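You operate a simulated robot arm through the tools that you are given. There is no shell and no other tool.

The job below is to be done with a simulated robot arm. You get a single attempt, and the scene is never put back.

TASK
Thread the dark bench: clip through disc and eye into the catch, tension knob at 4.

It is judged by the outcome, as a careful person would: the job done as asked, and still so three seconds after it is handed in. It fails if anything else is knocked over, pushed out of place, dropped, spilled or broken.

THE ROBOT
A 7-joint arm with a two-finger parallel gripper, fixed in place. Base frame: the origin is at the foot of the arm, x ahead of it, y to its left, z up; the work surface is at about z = 780. Readings come in mm, degrees, newtons and seconds.
With the tool pointing down near the work surface it reaches from about 100 to 660 mm from the base axis. Its first joint turns from -66.0 to 66.0 degrees. Payload 1.57 kg.
The tool frame sits at the grasp point between the pads (the TCP): z along the fingers, y along the line on which they close. The tips reach 30 mm beyond it. The gripper opens to 80 mm. The fingers are 17 mm wide and 12 mm thick; the gripper's body (40 by 82 mm) begins 80 mm behind the TCP.
Orientation is told as [roll, pitch, yaw] about the base's x, y, z axes, in that order, counted from this pose: with the fingers straight down and closing along the base's y, the tool's x points along the base's -x, its y along +y and its z along -z.

THE INTERFACE
- The arm moves only by the tool play_rows. Its argument "plan" is a list of rows, each a list of 3 entries, a list of its own where there are three numbers: the shift along the base's x, y, z in mm, then the turn, a rotation vector about the base's x, y, z in degrees, then the gripper command, from -1 (shut) to 1 (fully open), values between in proportion. In form: [[[tx, ty, tz], [ax, ay, az], fingers], ...]. A call has 1 to 20 rows; each row is the pose to reach, as a shift and turn from the pose commanded when the call began. Rows are played at 5 a second. More than 50 mm and 8.6 degrees between two rows, or a gripper value outside its range, and nothing of the call is played. A pose out of reach is approached as far as the arm can. The call stops where the force on the tool passes 40 N (or 10 N more than at its start, if that is more) or the arm is blocked; 0.2 s more then pass. Each finger travels about 72 mm/s and halts on what it meets, pressing with about 32 N; the grip force reading is that of the motor and also rises with nothing between the fingers. The clock runs only during rows and for 0.2 s after the last one: add rows that repeat a pose to give the fingers time. It gives the time, the measured TCP pose, the force on the tool (base axes), the opening and the grip force at its end, in the units of the frame above (readings bear some noise), with the torque about the TCP (base axes, N m) and any sound that the robot's microphone picked up.
- Cameras (640 x 400 px; columns grow to the right, rows downward): "scene" is fixed at [61.4, 434.6, 1428.3]; the picture's right is [-0.71, -0.71, 0.00], its down [-0.43, 0.43, -0.79] and it looks along [0.56, -0.56, -0.61] (base axes); focal length 228 px, centre (320, 200). "wrist" rides on the gripper at [72, -7, -122] in the tool frame; the picture's right is [0.09, 1.00, 0.00], its down [-0.84, 0.08, -0.54] and it looks along [-0.54, 0.05, 0.84] (tool axes); focal length 238 px, centre (320, 200). There is no depth. A picture from a camera that has moved, and an enlarged one, comes with that camera's place and axes in the base frame and with its lens. The place of the scene camera against the robot may be out by one fixed shift of up to 12 mm in any direction.
- get_image(camera): a new picture of that camera. The clock stands still meanwhile.
- enlarge(camera, box): a new picture of the part [left, top, right, bottom] of that camera's present view, enlarged. The clock stands still meanwhile.
- close_job(): hands the job in; it is judged then, once.

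Places have to be worked out from the pictures, the camera data and where the tool is seen. Open the gripper and draw the arm clear of the work before you hand the job in, unless the task says otherwise.

The tools are called after ">>>" as name(argument=value, ...) on one line, values as JSON. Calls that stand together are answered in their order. play_rows: Moves the arm, as the interface text tells. Its arguments: {"type":"object","properties":{"plan":{"type":"array","items":{"type":"array"}}},"required":["plan"]} The other tools are called the same way: get_image (camera) takes a picture; enlarge (camera, box) takes an enlarged picture of a part of a camera's view; close_job () hands the job in.

At the start:

```text
time: 0.0
tcp_pos: [311.9, -61.9, 1250.4]
orientation: [0.1, 0.0, -0.1]
contact_force: [-0.5, -0.6, -0.6]
ft_torque: [-0.04, 0.06, 0.04]
finger_gap: 80.0
finger_force: 0.0
```

scene: 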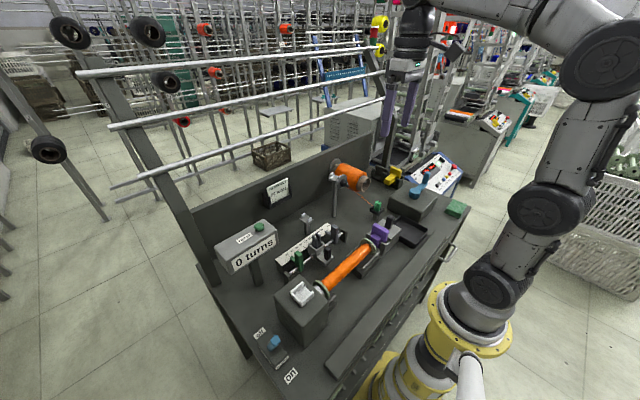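
wrist: 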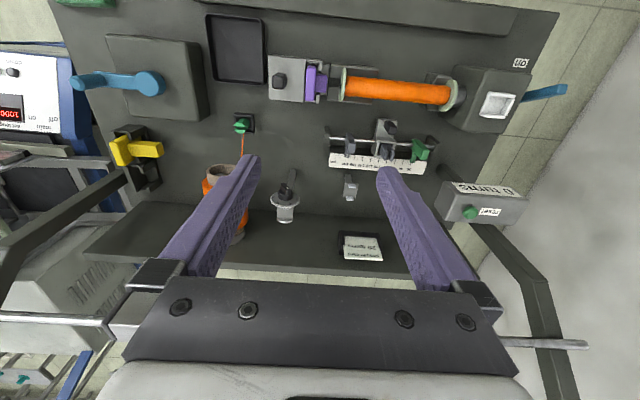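

I'll look at the bench closely first, with enlarged views from both cameras.

>>> enlarge(camera="scene", box=[200, 140, 480, 315])

>>> enlarge(camera="wrist", box=[60, 0, 340, 175])

>>> enlarge(camera="wrist", box=[260, 40, 580, 270])

>>> enlarge(camera="scene", box=[320, 150, 440, 225])

>>> enlarge(camera="scene", box=[260, 200, 380, 275])

```text
2.29 times, centred on (340, 228) of scene
camera zoom: at [61.4, 434.6, 1428.3], right [-0.71, -0.71, 0.0], down [-0.43, 0.43, -0.79], along [0.56, -0.56, -0.61], focal length 521 px, centre (274, 137)
```

zoom: 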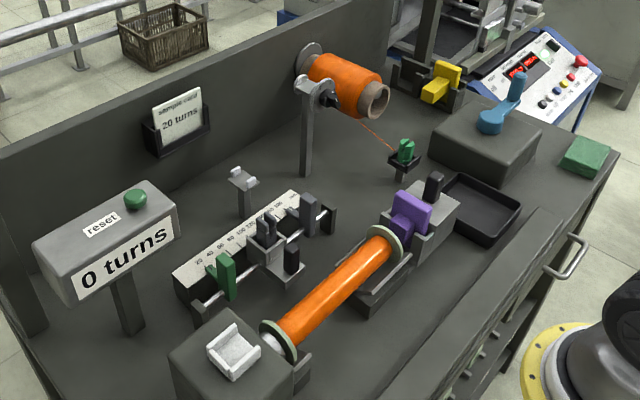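

```text
2.29 times, centred on (200, 88) of wrist
camera zoom: at [240.4, -69.7, 1373.1], right [-0.09, 1.0, 0.0], down [0.84, 0.08, 0.54], along [0.54, 0.05, -0.84], focal length 545 px, centre (594, 457)
```

zoom: 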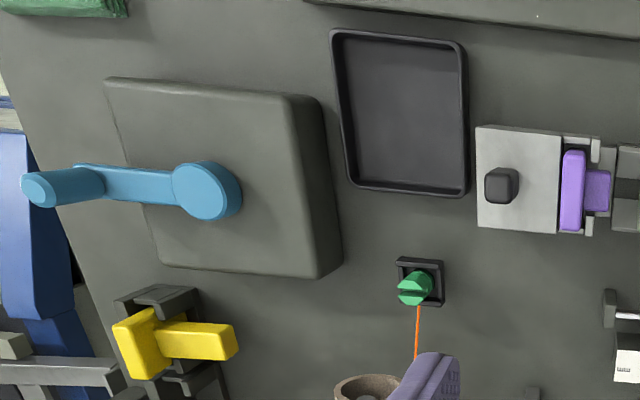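

```text
1.74 times, centred on (420, 155) of wrist
camera zoom: at [240.4, -69.7, 1373.1], right [-0.09, 1.0, 0.0], down [0.84, 0.08, 0.54], along [0.54, 0.05, -0.84], focal length 414 px, centre (146, 278)
```

zoom: 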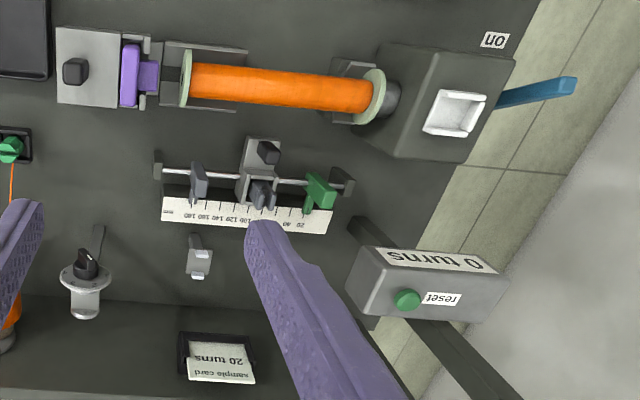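

```text
5.33 times, centred on (380, 188) of scene
camera zoom: at [61.4, 434.6, 1428.3], right [-0.71, -0.71, 0.0], down [-0.43, 0.43, -0.79], along [0.56, -0.56, -0.61], focal length 1215 px, centre (0, 267)
```

zoom: 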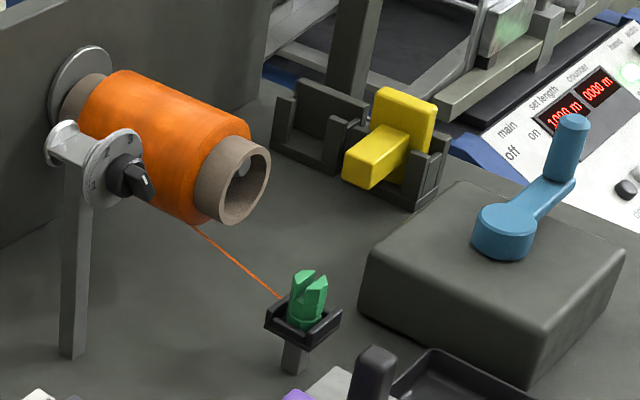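

```text
5.33 times, centred on (320, 238) of scene
camera zoom: at [61.4, 434.6, 1428.3], right [-0.71, -0.71, 0.0], down [-0.43, 0.43, -0.79], along [0.56, -0.56, -0.61], focal length 1215 px, centre (320, 0)
```

zoom: 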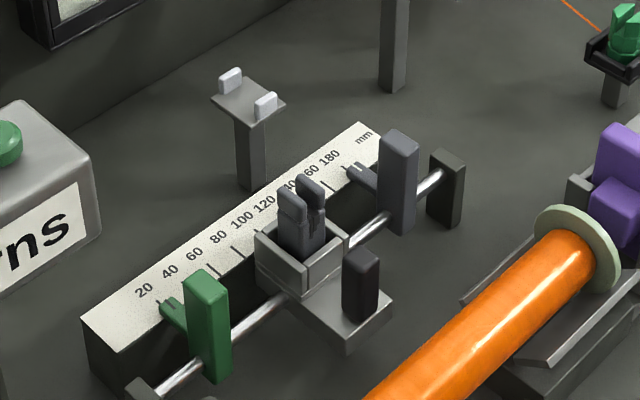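

The clip stands near (393,-219,862), the tension knob near (486,-116,973), the eye near (531,34,870) and the carriage fork near (418,94,882). I'll lower the wrist camera, staying well above everything, to see the disc and knob better.

>>> play_rows(plan=[[[7, -17, -40], [0, 0, 0], 1], [[14, -34, -80], [0, 0, 0], 1], [[20, -50, -120], [0, 0, 0], 1], [[20, -50, -120], [0, 0, 0], 1]])

>>> get_image(camera="wrist")

>>> enlarge(camera="scene", box=[320, 160, 384, 200])

>>> enlarge(camera="scene", box=[295, 205, 359, 245])

```text
time: 1.0
tcp_pos: [332.5, -114.8, 1129.2]
orientation: [0.0, 0.0, 0.0]
contact_force: [0.4, -0.5, -0.4]
ft_torque: [-0.01, 0.0, 0.01]
finger_gap: 80.3
finger_force: 0.0
```

```text
taken
camera wrist: at [262.1, -122.7, 1251.0], right [-0.09, 1.0, 0.0], down [0.84, 0.08, 0.54], along [0.54, 0.05, -0.84], focal length 238 px, centre (320, 200)
```

wrist: 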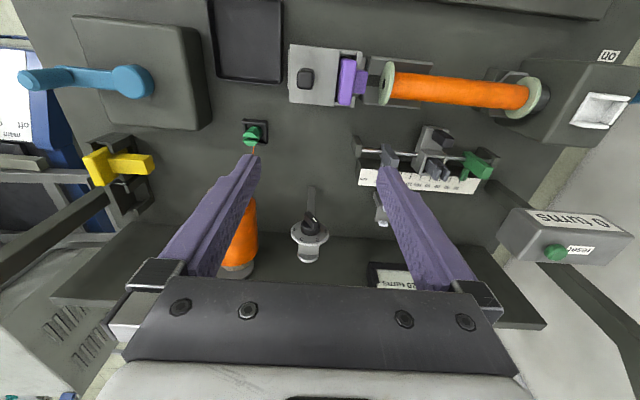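

```text
10.00 times, centred on (352, 180) of scene
camera zoom: at [61.4, 434.6, 1428.3], right [-0.71, -0.71, 0.0], down [-0.43, 0.43, -0.79], along [0.56, -0.56, -0.61], focal length 2278 px, centre (0, 400)
```

zoom: 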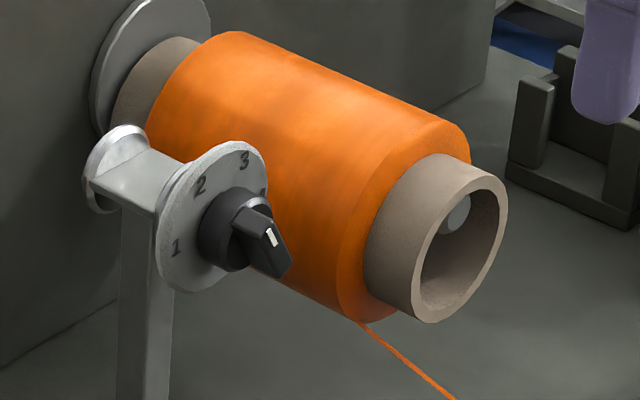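

```text
10.00 times, centred on (327, 225) of scene
camera zoom: at [61.4, 434.6, 1428.3], right [-0.71, -0.71, 0.0], down [-0.43, 0.43, -0.79], along [0.56, -0.56, -0.61], focal length 2278 px, centre (250, -50)
```

zoom: 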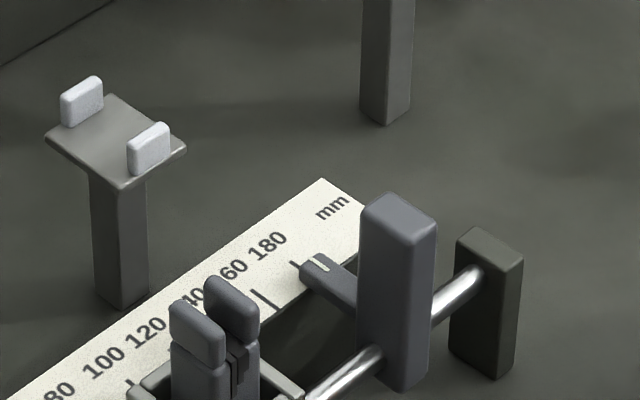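

The eye is an open-topped gate with two white posts, and the dial faces the robot with numbers 1, 2, 3 and up. I'll tilt the wrist camera to look at the dial and disc more level.

>>> play_rows(plan=[[[8, 0, -27], [0, -8, 0], 1], [[16, 1, -54], [0, -16, 0], 1], [[25, 2, -81], [0, -24, 0], 1], [[33, 3, -108], [0, -32, 0], 1], [[42, 3, -137], [0, -40, 0], 1], [[42, 3, -137], [0, -40, 0], 1]])

>>> get_image(camera="wrist")

>>> enlarge(camera="wrist", box=[240, 120, 400, 220])

```text
time: 2.4
tcp_pos: [374.5, -111.6, 992.6]
orientation: [-0.2, -40.1, 0.0]
contact_force: [0.4, 0.0, 0.4]
ft_torque: [0.0, 0.02, 0.01]
finger_gap: 79.7
finger_force: 0.0
```

```text
taken
camera wrist: at [241.4, -118.1, 1040.6], right [-0.07, 1.0, -0.06], down [0.29, 0.08, 0.95], along [0.95, 0.05, -0.3], focal length 238 px, centre (320, 200)
```

wrist: 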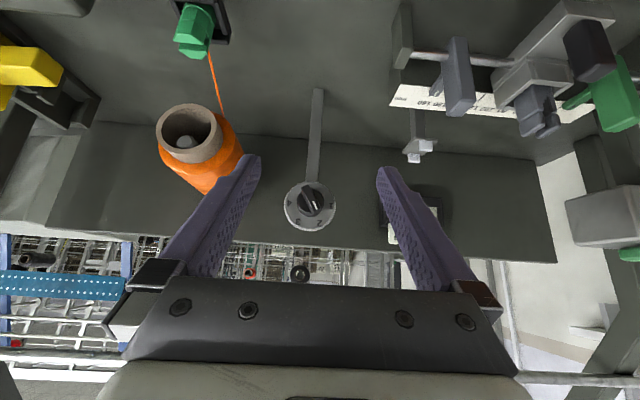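

```text
4.00 times, centred on (320, 170) of wrist
camera zoom: at [241.4, -118.1, 1040.6], right [-0.07, 1.0, -0.06], down [0.29, 0.08, 0.95], along [0.95, 0.05, -0.3], focal length 953 px, centre (320, 320)
```

zoom: 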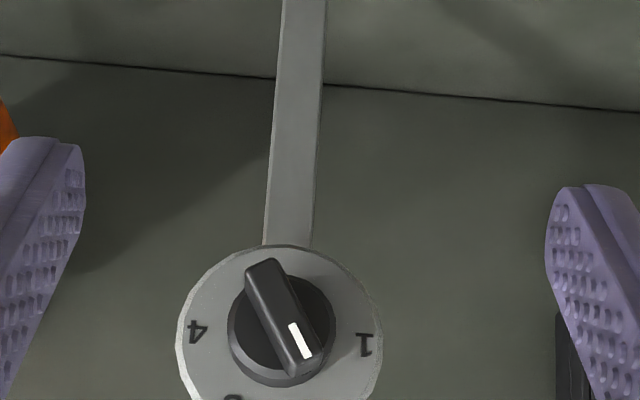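

The picture is upside-down relative to the world (image down = up). The dial shows 1 on the +y side, 4 on the -y side and 2 and 3 above; I'll enlarge the whole dial.

>>> enlarge(camera="wrist", box=[278, 175, 342, 235])

>>> enlarge(camera="wrist", box=[380, 0, 640, 170])

>>> enlarge(camera="wrist", box=[150, 0, 250, 66])

```text
6.67 times, centred on (310, 205) of wrist
camera zoom: at [241.4, -118.1, 1040.6], right [-0.07, 1.0, -0.06], down [0.29, 0.08, 0.95], along [0.95, 0.05, -0.3], focal length 1589 px, centre (387, 167)
```

zoom: 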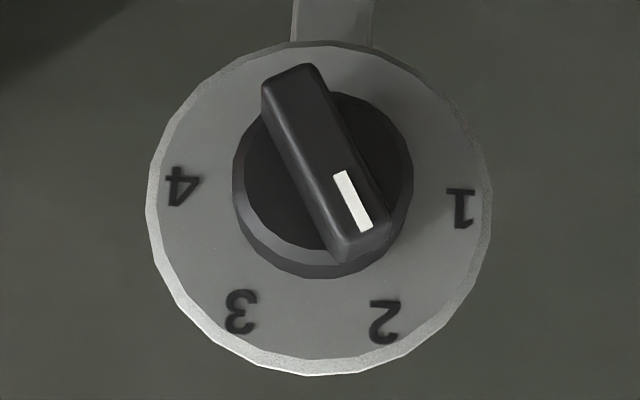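

```text
2.35 times, centred on (510, 85) of wrist
camera zoom: at [241.4, -118.1, 1040.6], right [-0.07, 1.0, -0.06], down [0.29, 0.08, 0.95], along [0.95, 0.05, -0.3], focal length 561 px, centre (-127, 471)
```

zoom: 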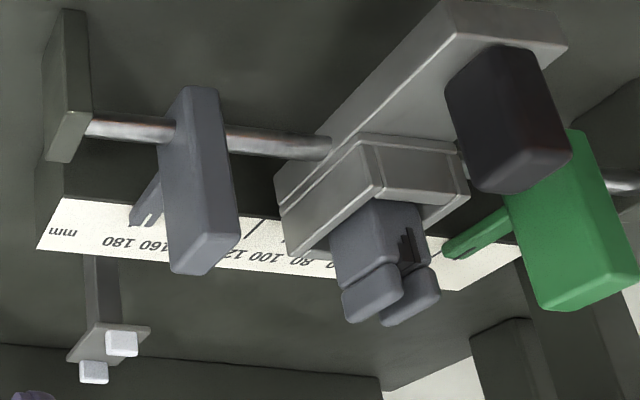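

```text
6.06 times, centred on (200, 33) of wrist
camera zoom: at [241.4, -118.1, 1040.6], right [-0.07, 1.0, -0.06], down [0.29, 0.08, 0.95], along [0.95, 0.05, -0.3], focal length 1444 px, centre (1047, 1212)
```

zoom: 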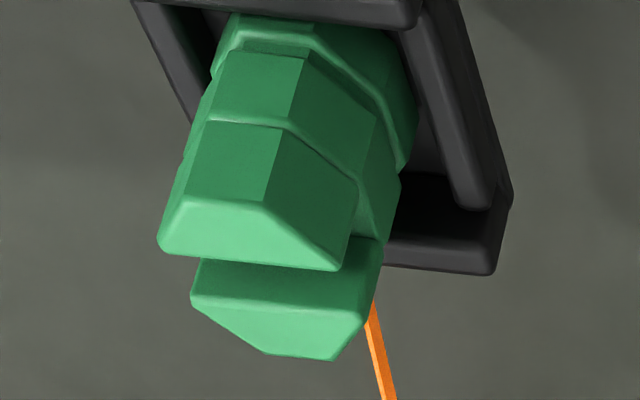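

The knob points at 2, so it needs +120° about +x to reach 4. Now I'll move over to look at the carriage and its catch from closer.

>>> play_rows(plan=[[[-5, 30, 20], [0, 7, 0], 1], [[-10, 65, 20], [0, 14, 0], 1], [[-15, 100, 15], [0, 21, 0], 1], [[-20, 135, 10], [0, 28, 0], 1], [[-24, 170, 0], [0, 35, 0], 1], [[-24, 197, -13], [0, 40, 0], 1], [[-24, 197, -13], [0, 40, 0], 1]])

>>> get_image(camera="wrist")

>>> enlarge(camera="wrist", box=[240, 120, 400, 220])

>>> get_image(camera="scene")

```text
time: 4.0
tcp_pos: [351.0, 89.7, 981.5]
orientation: [0.0, 0.1, 0.1]
contact_force: [-0.2, 0.9, -0.2]
ft_torque: [-0.03, 0.02, -0.01]
finger_gap: 80.1
finger_force: 0.0
```

```text
taken
camera wrist: at [279.9, 81.5, 1103.9], right [-0.09, 1.0, 0.0], down [0.84, 0.08, 0.54], along [0.54, 0.05, -0.84], focal length 238 px, centre (320, 200)
```

wrist: 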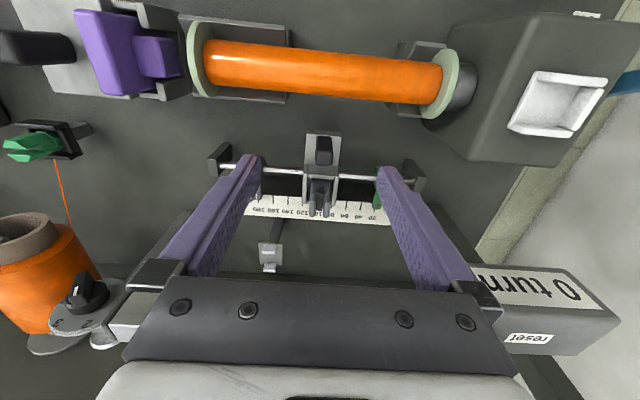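

```text
4.00 times, centred on (320, 170) of wrist
camera zoom: at [279.9, 81.5, 1103.9], right [-0.09, 1.0, 0.0], down [0.84, 0.08, 0.54], along [0.54, 0.05, -0.84], focal length 953 px, centre (320, 320)
```

zoom: 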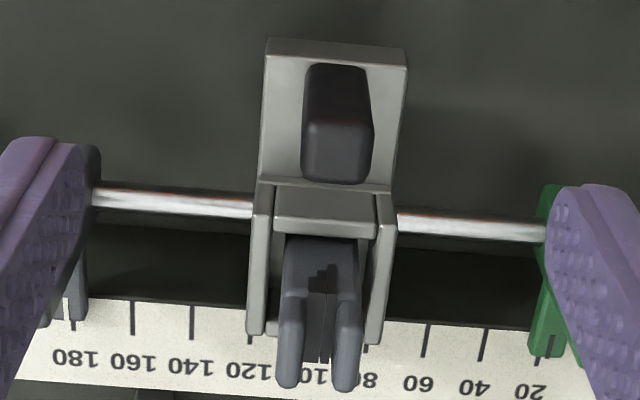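

```text
taken
```

scene: 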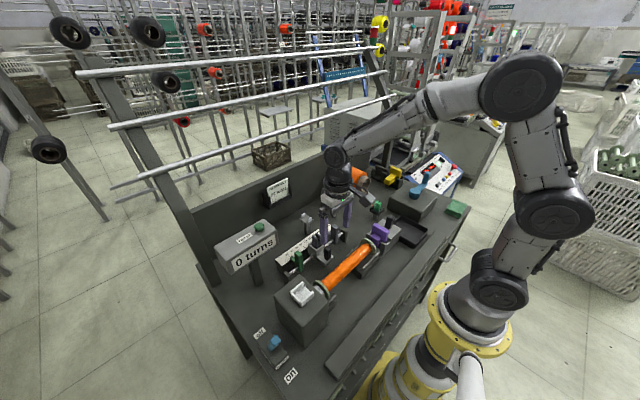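

The catch on the carriage has two prongs with a gap open toward +x. I'll zoom in tightly on it, the eye, the disc and the clip.

>>> enlarge(camera="wrist", box=[295, 130, 345, 220])

>>> enlarge(camera="wrist", box=[240, 210, 300, 280])

>>> enlarge(camera="wrist", box=[20, 260, 140, 370])

>>> enlarge(camera="wrist", box=[0, 110, 100, 190])

>>> enlarge(camera="scene", box=[368, 195, 388, 215])

```text
4.44 times, centred on (320, 175) of wrist
camera zoom: at [279.9, 81.5, 1103.9], right [-0.09, 1.0, 0.0], down [0.84, 0.08, 0.54], along [0.54, 0.05, -0.84], focal length 1059 px, centre (320, 311)
```

zoom: 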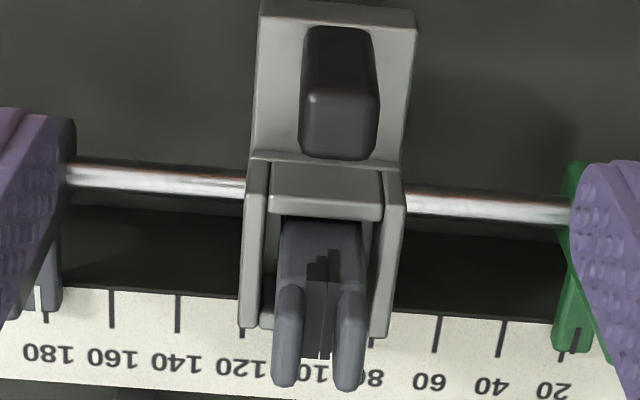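

```text
5.71 times, centred on (270, 245) of wrist
camera zoom: at [279.9, 81.5, 1103.9], right [-0.09, 1.0, 0.0], down [0.84, 0.08, 0.54], along [0.54, 0.05, -0.84], focal length 1362 px, centre (606, -57)
```

zoom: 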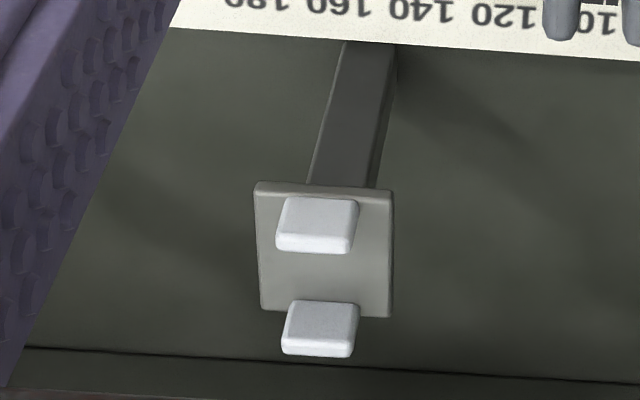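

```text
3.64 times, centred on (80, 315) of wrist
camera zoom: at [279.9, 81.5, 1103.9], right [-0.09, 1.0, 0.0], down [0.84, 0.08, 0.54], along [0.54, 0.05, -0.84], focal length 867 px, centre (1193, -218)
```

zoom: 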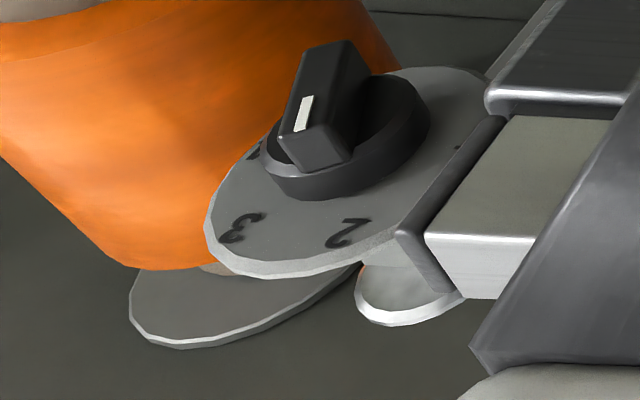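

```text
5.00 times, centred on (50, 150) of wrist
camera zoom: at [279.9, 81.5, 1103.9], right [-0.09, 1.0, 0.0], down [0.84, 0.08, 0.54], along [0.54, 0.05, -0.84], focal length 1192 px, centre (1670, 450)
```

zoom: 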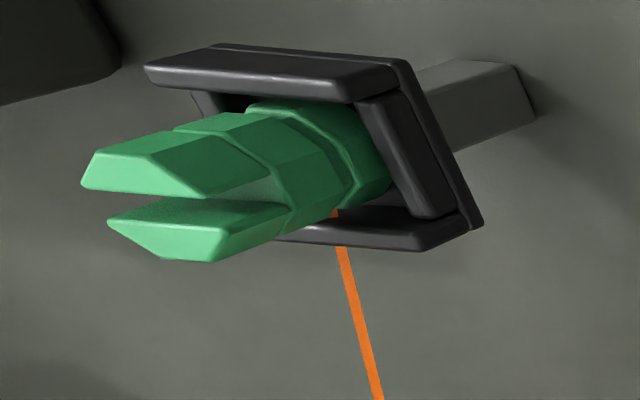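

```text
16.00 times, centred on (378, 205) of scene
camera zoom: at [61.4, 434.6, 1428.3], right [-0.71, -0.71, 0.0], down [-0.43, 0.43, -0.79], along [0.56, -0.56, -0.61], focal length 3644 px, centre (-608, 120)
```

zoom: 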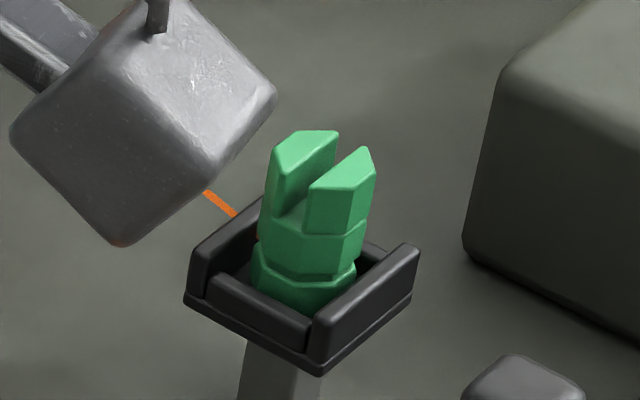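

The catch's identity needs checking, so I'll look at other candidates too: the white recess on the motor box, the tailstock, the yellow piece and the label text.

>>> enlarge(camera="wrist", box=[490, 40, 640, 150])

>>> enlarge(camera="wrist", box=[0, 0, 200, 120])

>>> enlarge(camera="scene", box=[280, 225, 360, 275])

>>> enlarge(camera="scene", box=[350, 205, 430, 255])

>>> enlarge(camera="scene", box=[240, 270, 340, 390])

>>> enlarge(camera="scene", box=[305, 215, 345, 265])

```text
3.64 times, centred on (565, 95) of wrist
camera zoom: at [279.9, 81.5, 1103.9], right [-0.09, 1.0, 0.0], down [0.84, 0.08, 0.54], along [0.54, 0.05, -0.84], focal length 867 px, centre (-571, 582)
```

zoom: 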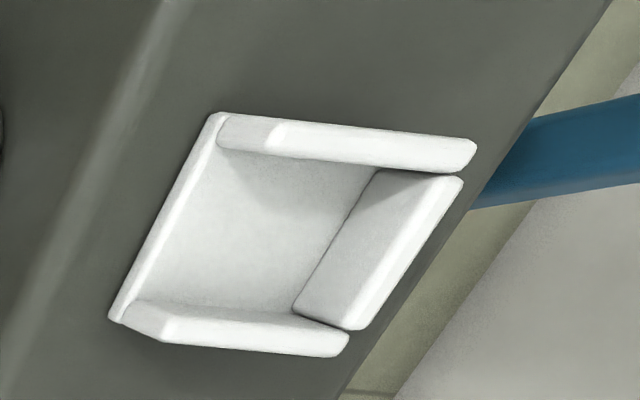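

```text
3.20 times, centred on (100, 60) of wrist
camera zoom: at [279.9, 81.5, 1103.9], right [-0.09, 1.0, 0.0], down [0.84, 0.08, 0.54], along [0.54, 0.05, -0.84], focal length 763 px, centre (1024, 648)
```

zoom: 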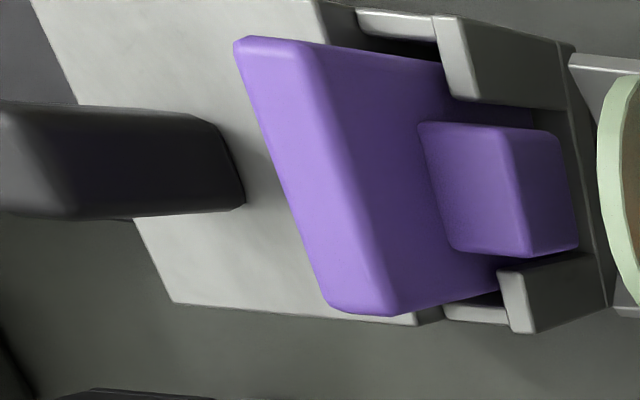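

```text
8.00 times, centred on (320, 250) of scene
camera zoom: at [61.4, 434.6, 1428.3], right [-0.71, -0.71, 0.0], down [-0.43, 0.43, -0.79], along [0.56, -0.56, -0.61], focal length 1822 px, centre (320, -200)
```

zoom: 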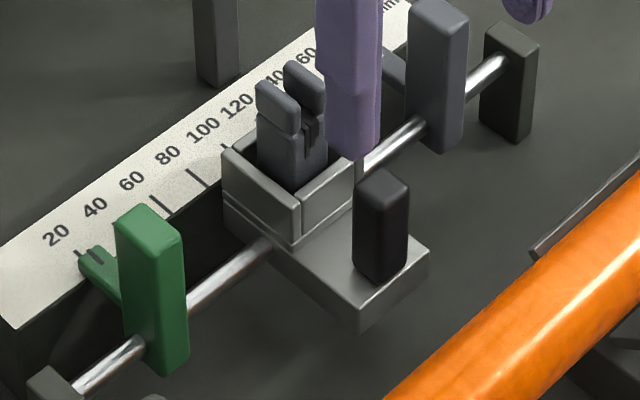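

```text
8.00 times, centred on (390, 230) of scene
camera zoom: at [61.4, 434.6, 1428.3], right [-0.71, -0.71, 0.0], down [-0.43, 0.43, -0.79], along [0.56, -0.56, -0.61], focal length 1822 px, centre (-240, -40)
```

zoom: 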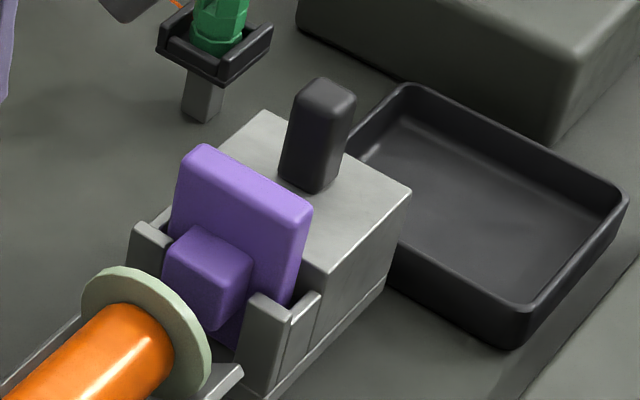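

```text
3.33 times, centred on (290, 330) of scene
camera zoom: at [61.4, 434.6, 1428.3], right [-0.71, -0.71, 0.0], down [-0.43, 0.43, -0.79], along [0.56, -0.56, -0.61], focal length 759 px, centre (420, -233)
```

zoom: 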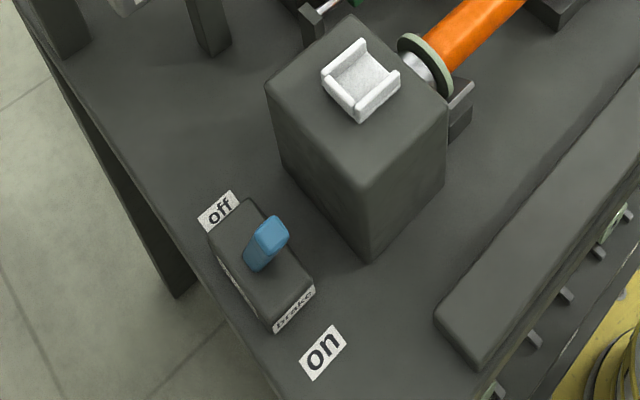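

```text
8.00 times, centred on (325, 240) of scene
camera zoom: at [61.4, 434.6, 1428.3], right [-0.71, -0.71, 0.0], down [-0.43, 0.43, -0.79], along [0.56, -0.56, -0.61], focal length 1822 px, centre (280, -120)
```

zoom: 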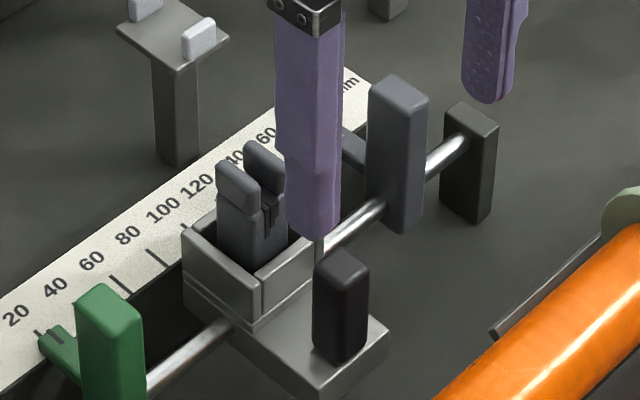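

A white U-cradle on top of the motor box is another candidate, so I'll zoom in at maximum detail on the fork and on the white cradle.

>>> enlarge(camera="scene", box=[308, 230, 328, 250])

>>> enlarge(camera="wrist", box=[304, 165, 334, 220])

>>> enlarge(camera="scene", box=[280, 275, 325, 305])

>>> enlarge(camera="scene", box=[318, 150, 358, 220])

```text
16.00 times, centred on (318, 240) of scene
camera zoom: at [61.4, 434.6, 1428.3], right [-0.71, -0.71, 0.0], down [-0.43, 0.43, -0.79], along [0.56, -0.56, -0.61], focal length 3644 px, centre (352, -440)
```

zoom: 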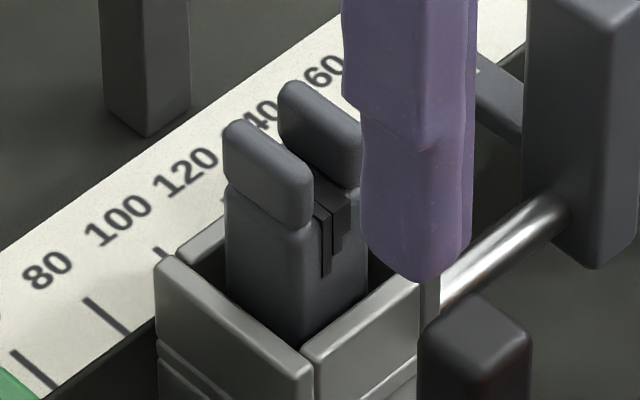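

```text
7.27 times, centred on (319, 192) of wrist
camera zoom: at [279.9, 81.5, 1103.9], right [-0.09, 1.0, 0.0], down [0.84, 0.08, 0.54], along [0.54, 0.05, -0.84], focal length 1734 px, centre (327, 254)
```

zoom: 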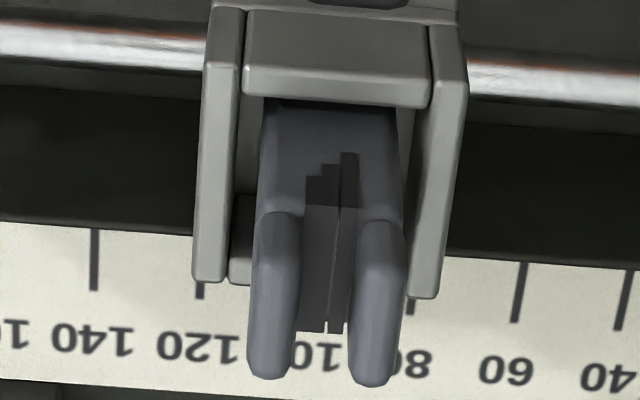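

```text
13.33 times, centred on (302, 290) of scene
camera zoom: at [61.4, 434.6, 1428.3], right [-0.71, -0.71, 0.0], down [-0.43, 0.43, -0.79], along [0.56, -0.56, -0.61], focal length 3037 px, centre (553, -1000)
```

zoom: 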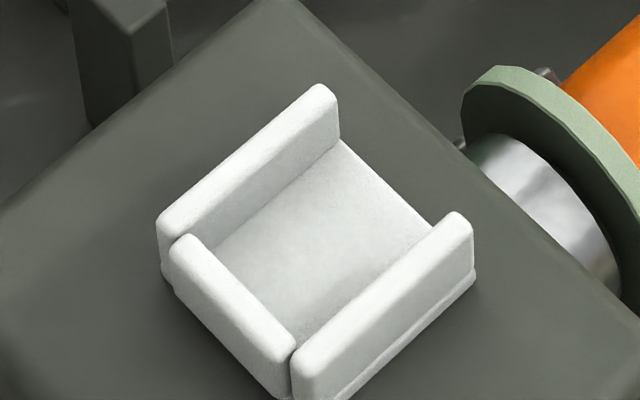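

```text
5.71 times, centred on (338, 185) of scene
camera zoom: at [61.4, 434.6, 1428.3], right [-0.71, -0.71, 0.0], down [-0.43, 0.43, -0.79], along [0.56, -0.56, -0.61], focal length 1302 px, centre (217, 286)
```

zoom: 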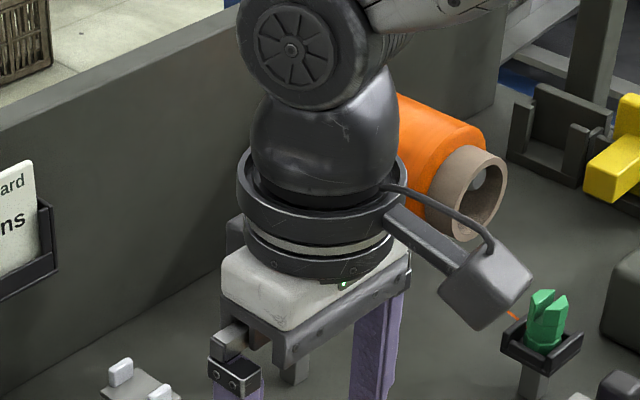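

The fork's slit is only thread-wide, while the white U-cradle on the motor box has the same shape as the clip's parking cradle. Next I'll look at the tension disc from above to see where the thread should run.

>>> play_rows(plan=[[[20, -30, 40], [0, 0, 0], 1], [[45, -65, 80], [0, 0, 0], 1], [[70, -100, 110], [0, 0, 0], 1], [[95, -135, 130], [0, 0, 0], 1], [[115, -170, 140], [0, 0, 0], 1], [[130, -200, 150], [0, 0, 0], 1], [[130, -200, 150], [0, 0, 0], 1]])

>>> get_image(camera="wrist")

```text
refused: row 1 steps farther than a row can; nothing moved
```

```text
taken
camera wrist: at [279.9, 81.5, 1103.9], right [-0.09, 1.0, 0.0], down [0.84, 0.08, 0.54], along [0.54, 0.05, -0.84], focal length 238 px, centre (320, 200)
```

wrist: 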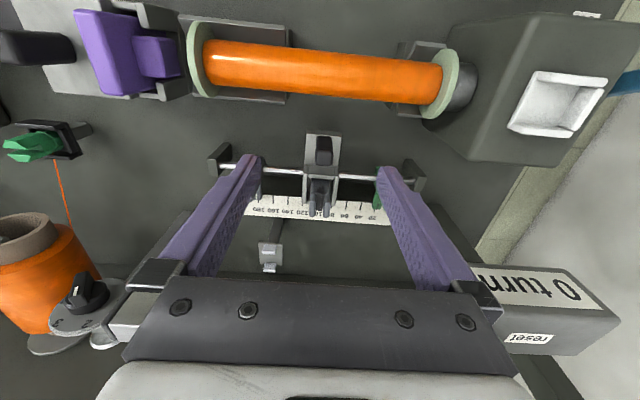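

The step was too large, so I'll repeat the move with smaller steps.

>>> play_rows(plan=[[[12, -18, 30], [0, 0, 0], 1], [[24, -36, 60], [0, 0, 0], 1], [[40, -60, 90], [0, 0, 0], 1], [[58, -90, 115], [0, 0, 0], 1], [[76, -120, 135], [0, 0, 0], 1], [[94, -150, 150], [0, 0, 0], 1], [[112, -178, 150], [0, 0, 0], 1], [[130, -200, 150], [0, 0, 0], 1], [[130, -200, 150], [0, 0, 0], 1]])

>>> get_image(camera="wrist")

>>> enlarge(camera="wrist", box=[260, 110, 360, 180])

>>> enlarge(camera="wrist", box=[130, 0, 290, 110])

```text
time: 6.0
tcp_pos: [479.6, -112.4, 1133.5]
orientation: [-0.1, 0.1, 0.0]
contact_force: [0.8, -0.1, -0.3]
ft_torque: [0.02, -0.01, 0.01]
finger_gap: 79.8
finger_force: 0.2
```

```text
taken
camera wrist: at [409.6, -120.3, 1254.9], right [-0.09, 1.0, 0.0], down [0.84, 0.08, 0.54], along [0.54, 0.05, -0.84], focal length 238 px, centre (320, 200)
```

wrist: 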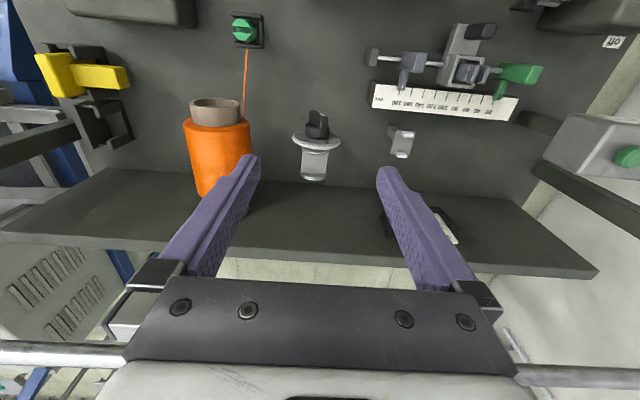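

```text
5.71 times, centred on (310, 145) of wrist
camera zoom: at [409.6, -120.3, 1254.9], right [-0.09, 1.0, 0.0], down [0.84, 0.08, 0.54], along [0.54, 0.05, -0.84], focal length 1362 px, centre (377, 514)
```

zoom: 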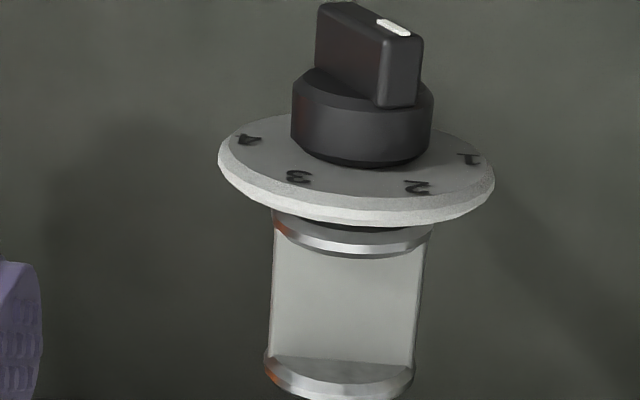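

```text
3.64 times, centred on (210, 55) of wrist
camera zoom: at [409.6, -120.3, 1254.9], right [-0.09, 1.0, 0.0], down [0.84, 0.08, 0.54], along [0.54, 0.05, -0.84], focal length 867 px, centre (720, 727)
```

zoom: 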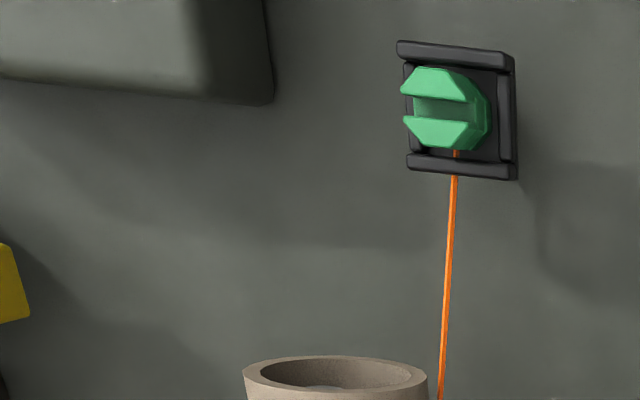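

The tension unit is an open gate: a plate at about x 522–547, y -114 between two silver discs, with the eye gate in line at x≈531. The clip top is at about (400,-225,869), so I'll hover over it to check alignment.

>>> play_rows(plan=[[[-20, -28, -20], [0, 0, 0], 1], [[-40, -56, -50], [0, 0, 0], 1], [[-60, -84, -80], [0, 0, 0], 1], [[-80, -113, -110], [0, 0, 0], 1], [[-80, -113, -145], [0, 0, 0], 1], [[-80, -113, -145], [0, 0, 0], 1]])

>>> get_image(camera="wrist")

>>> enlarge(camera="wrist", box=[280, 110, 360, 160])

>>> enlarge(camera="scene", box=[355, 170, 419, 230])

```text
time: 7.4
tcp_pos: [398.5, -225.6, 986.3]
orientation: [0.0, 0.0, 0.1]
contact_force: [-0.1, -0.1, -0.6]
ft_torque: [0.0, -0.02, 0.01]
finger_gap: 79.9
finger_force: 0.1
```

```text
taken
camera wrist: at [327.8, -233.2, 1107.1], right [-0.09, 1.0, 0.0], down [0.84, 0.08, 0.54], along [0.54, 0.05, -0.84], focal length 238 px, centre (320, 200)
```

wrist: 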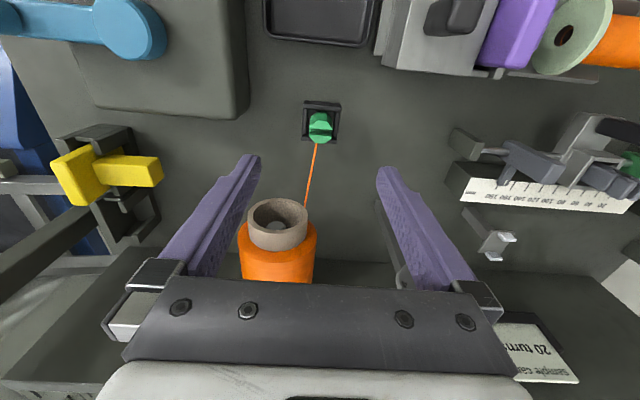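

```text
8.00 times, centred on (320, 135) of wrist
camera zoom: at [327.8, -233.2, 1107.1], right [-0.09, 1.0, 0.0], down [0.84, 0.08, 0.54], along [0.54, 0.05, -0.84], focal length 1907 px, centre (320, 720)
```

zoom: 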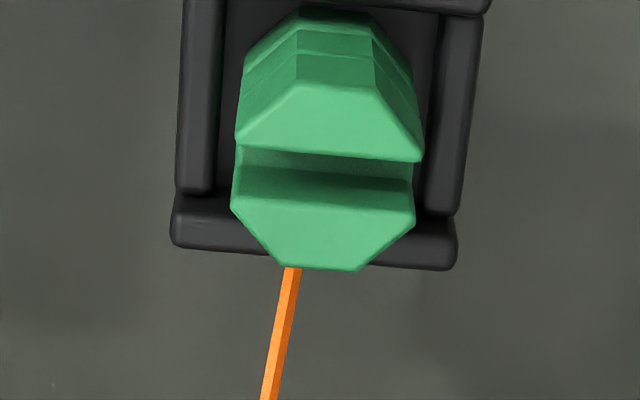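

```text
6.67 times, centred on (387, 200) of scene
camera zoom: at [61.4, 434.6, 1428.3], right [-0.71, -0.71, 0.0], down [-0.43, 0.43, -0.79], along [0.56, -0.56, -0.61], focal length 1518 px, centre (-127, 200)
```

zoom: 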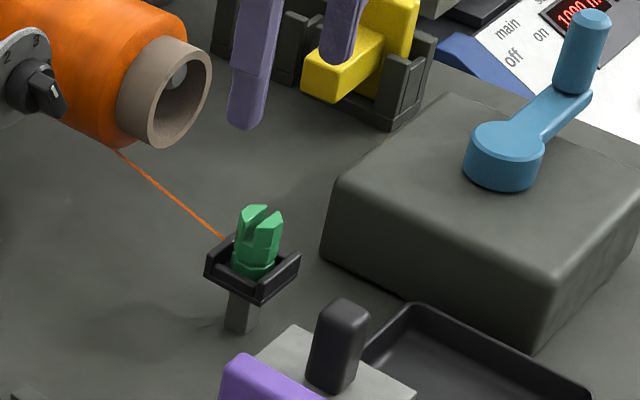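

The clip is centred near (401,-226) with its top near z≈869–875, and it is about 23 mm wide. I'll go down part way with the gripper centred and look again.

>>> play_rows(plan=[[[0, -1, -25], [0, 0, 0], 1], [[1, -1, -55], [0, 0, 0], 1], [[1, -1, -55], [0, 0, 0], 1]])

>>> enlarge(camera="wrist", box=[240, 100, 400, 200])

>>> enlarge(camera="scene", box=[355, 170, 419, 230])

```text
time: 8.2
tcp_pos: [400.5, -226.0, 931.6]
orientation: [0.0, 0.0, 0.1]
contact_force: [0.7, -0.3, 0.0]
ft_torque: [0.03, 0.02, -0.03]
finger_gap: 79.7
finger_force: 0.1
```

```text
4.00 times, centred on (320, 150) of wrist
camera zoom: at [329.7, -234.0, 1052.7], right [-0.09, 1.0, 0.0], down [0.84, 0.08, 0.54], along [0.54, 0.05, -0.84], focal length 953 px, centre (320, 400)
```

zoom: 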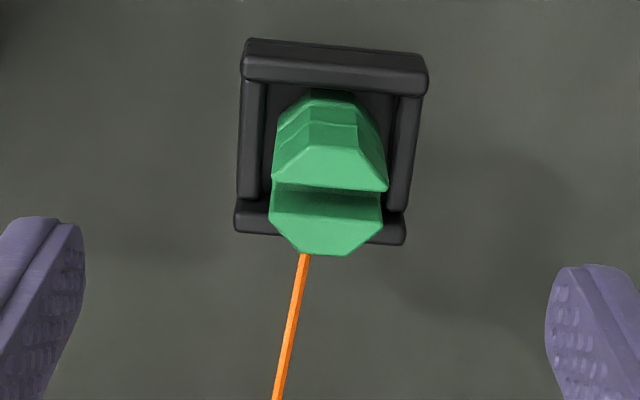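

```text
6.67 times, centred on (387, 200) of scene
camera zoom: at [61.4, 434.6, 1428.3], right [-0.71, -0.71, 0.0], down [-0.43, 0.43, -0.79], along [0.56, -0.56, -0.61], focal length 1518 px, centre (-127, 200)
```

zoom: 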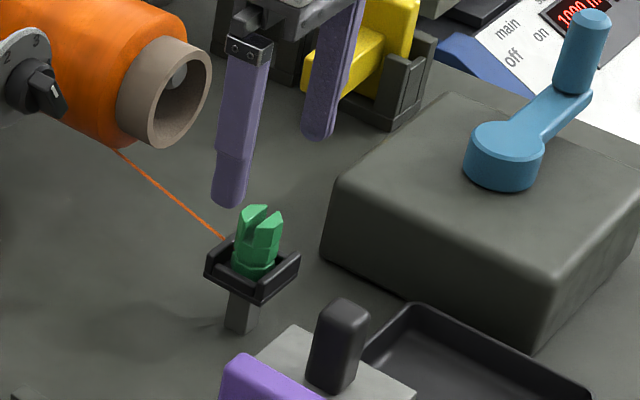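

The parking cradle is a box around the clip's foot, with walls reaching to about z≈835, well below the clip's jaws. I'll descend to TCP z≈878 (tips 848) and check before closing.

>>> play_rows(plan=[[[0, 0, -20], [0, 0, 0], 1], [[0, 0, -40], [0, 0, 0], 1], [[0, 0, -52], [0, 0, 0], 1], [[0, 0, -52], [0, 0, 0], 1]])

>>> enlarge(camera="wrist", box=[240, 100, 400, 200])

>>> enlarge(camera="scene", box=[355, 180, 403, 220])

```text
time: 9.2
tcp_pos: [400.2, -226.3, 878.8]
orientation: [0.0, 0.1, 0.0]
contact_force: [-0.4, -0.4, 0.8]
ft_torque: [-0.02, 0.0, 0.01]
finger_gap: 80.0
finger_force: 0.1
```

```text
4.00 times, centred on (320, 150) of wrist
camera zoom: at [329.5, -233.8, 1000.4], right [-0.09, 1.0, 0.0], down [0.84, 0.08, 0.54], along [0.54, 0.05, -0.84], focal length 953 px, centre (320, 400)
```

zoom: 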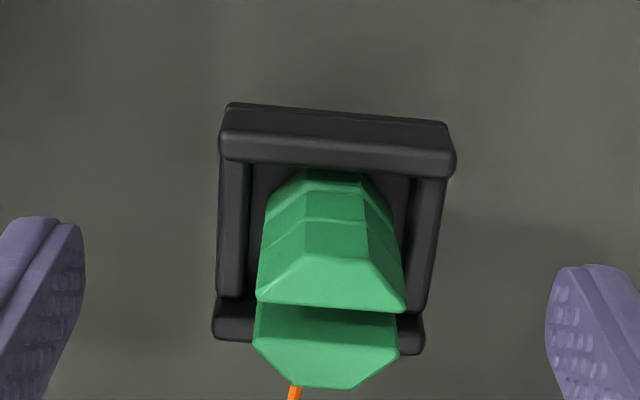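

```text
10.00 times, centred on (379, 200) of scene
camera zoom: at [61.4, 434.6, 1428.3], right [-0.71, -0.71, 0.0], down [-0.43, 0.43, -0.79], along [0.56, -0.56, -0.61], focal length 2278 px, centre (-270, 200)
```

zoom: 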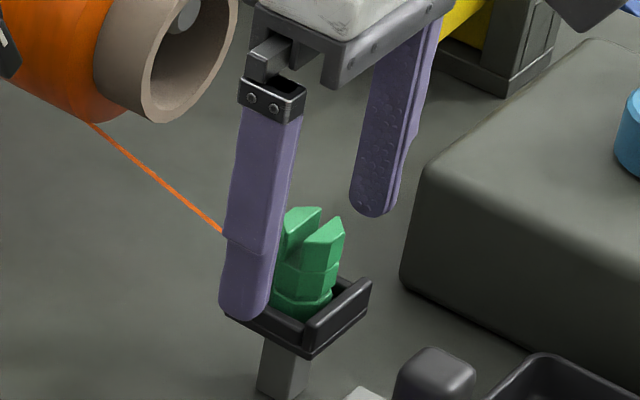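

From two views, the clip top is at about (403,-226,862) and the walls' top at about z 830. I'll lower another 10 mm with a 2 mm shift in x, then close on the clip.

>>> play_rows(plan=[[[2, 0, -10], [0, 0, 0], 1], [[2, 0, -10], [0, 0, 0], 0.3], [[2, 0, -10], [0, 0, 0], -0.3], [[2, 0, -10], [0, 0, 0], -1], [[2, 0, -10], [0, 0, 0], -1], [[2, 0, -10], [0, 0, 0], -1]])

>>> enlarge(camera="wrist", box=[240, 100, 400, 200])

>>> enlarge(camera="scene", box=[355, 180, 403, 220])

```text
time: 10.6
tcp_pos: [402.6, -227.5, 868.6]
orientation: [0.0, 0.0, 0.0]
contact_force: [0.6, 0.5, -0.8]
ft_torque: [0.04, 0.0, 0.0]
finger_gap: 22.5
finger_force: 31.9
```

```text
4.00 times, centred on (320, 150) of wrist
camera zoom: at [331.3, -233.4, 990.8], right [-0.09, 1.0, 0.0], down [0.84, 0.08, 0.54], along [0.54, 0.05, -0.84], focal length 953 px, centre (320, 400)
```

zoom: 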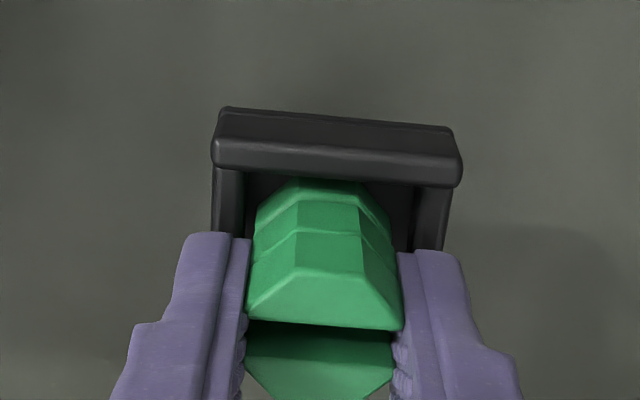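

```text
10.00 times, centred on (379, 200) of scene
camera zoom: at [61.4, 434.6, 1428.3], right [-0.71, -0.71, 0.0], down [-0.43, 0.43, -0.79], along [0.56, -0.56, -0.61], focal length 2278 px, centre (-270, 200)
```

zoom: 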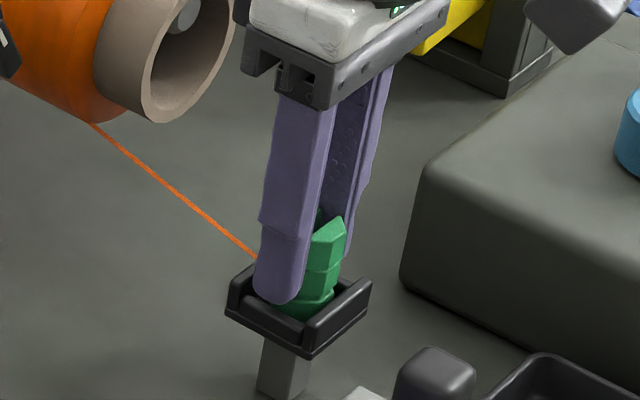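

The clip is held (22.5 mm, 32 N). I'll lift it slowly straight up and look at its foot and at the thread.

>>> play_rows(plan=[[[0, 0, 8], [0, 0, 0], -1], [[0, 0, 20], [0, 0, 0], -1], [[0, 0, 40], [0, 0, 0], -1], [[0, 0, 65], [0, 0, 0], -1], [[0, 0, 90], [0, 0, 0], -1], [[0, 0, 90], [0, 0, 0], -1]])

>>> get_image(camera="scene")

>>> enlarge(camera="scene", box=[345, 150, 409, 220])

>>> enlarge(camera="wrist", box=[240, 100, 400, 200])

```text
time: 12.0
tcp_pos: [402.5, -226.4, 958.1]
orientation: [0.0, 0.0, 0.0]
contact_force: [0.1, -1.0, 0.3]
ft_torque: [0.02, -0.02, 0.03]
finger_gap: 0.1
finger_force: 21.2
```

```text
taken
```

scene: 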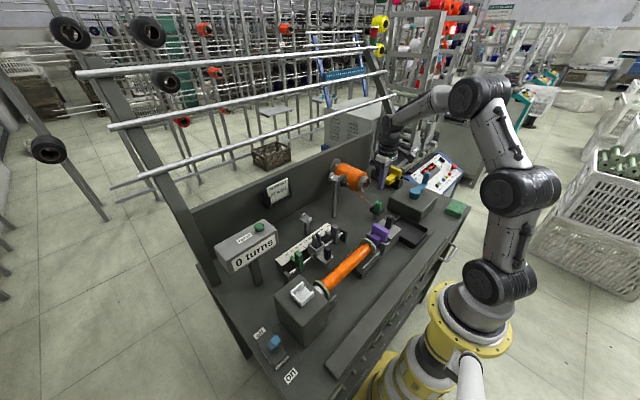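

```text
5.71 times, centred on (377, 185) of scene
camera zoom: at [61.4, 434.6, 1428.3], right [-0.71, -0.71, 0.0], down [-0.43, 0.43, -0.79], along [0.56, -0.56, -0.61], focal length 1302 px, centre (-6, 286)
```

zoom: 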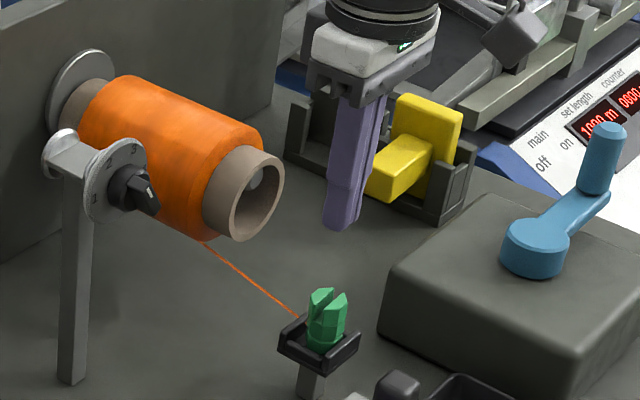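

```text
4.00 times, centred on (320, 150) of wrist
camera zoom: at [332.1, -233.5, 1080.2], right [-0.09, 1.0, 0.0], down [0.84, 0.08, 0.54], along [0.54, 0.05, -0.84], focal length 953 px, centre (320, 400)
```

zoom: 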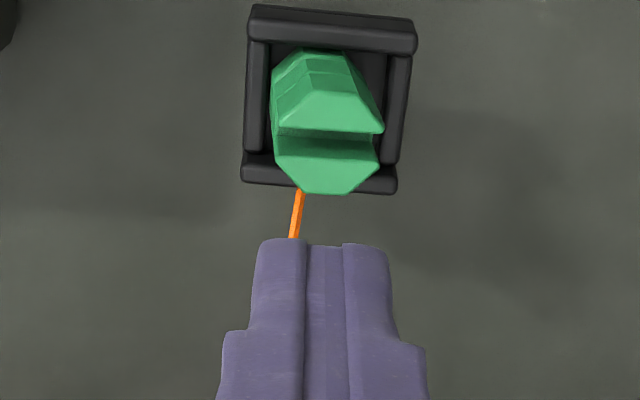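

The fingers slipped off and the clip is still in its cradle, upright. I'll study its shape closely to see why.

>>> enlarge(camera="scene", box=[370, 196, 386, 216])

>>> enlarge(camera="wrist", box=[296, 98, 346, 153])

```text
16.00 times, centred on (378, 206) of scene
camera zoom: at [61.4, 434.6, 1428.3], right [-0.71, -0.71, 0.0], down [-0.43, 0.43, -0.79], along [0.56, -0.56, -0.61], focal length 3644 px, centre (-608, 104)
```

zoom: 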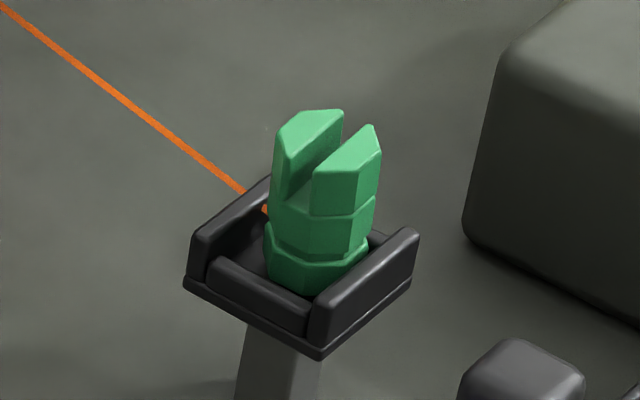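

```text
7.27 times, centred on (321, 126) of wrist
camera zoom: at [332.1, -233.5, 1080.2], right [-0.09, 1.0, 0.0], down [0.84, 0.08, 0.54], along [0.54, 0.05, -0.84], focal length 1734 px, centre (313, 742)
```

zoom: 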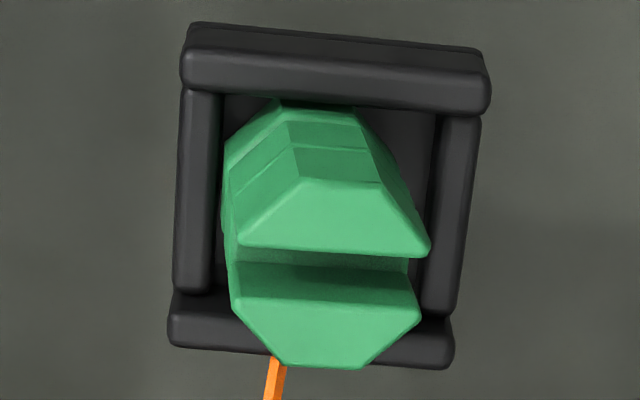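

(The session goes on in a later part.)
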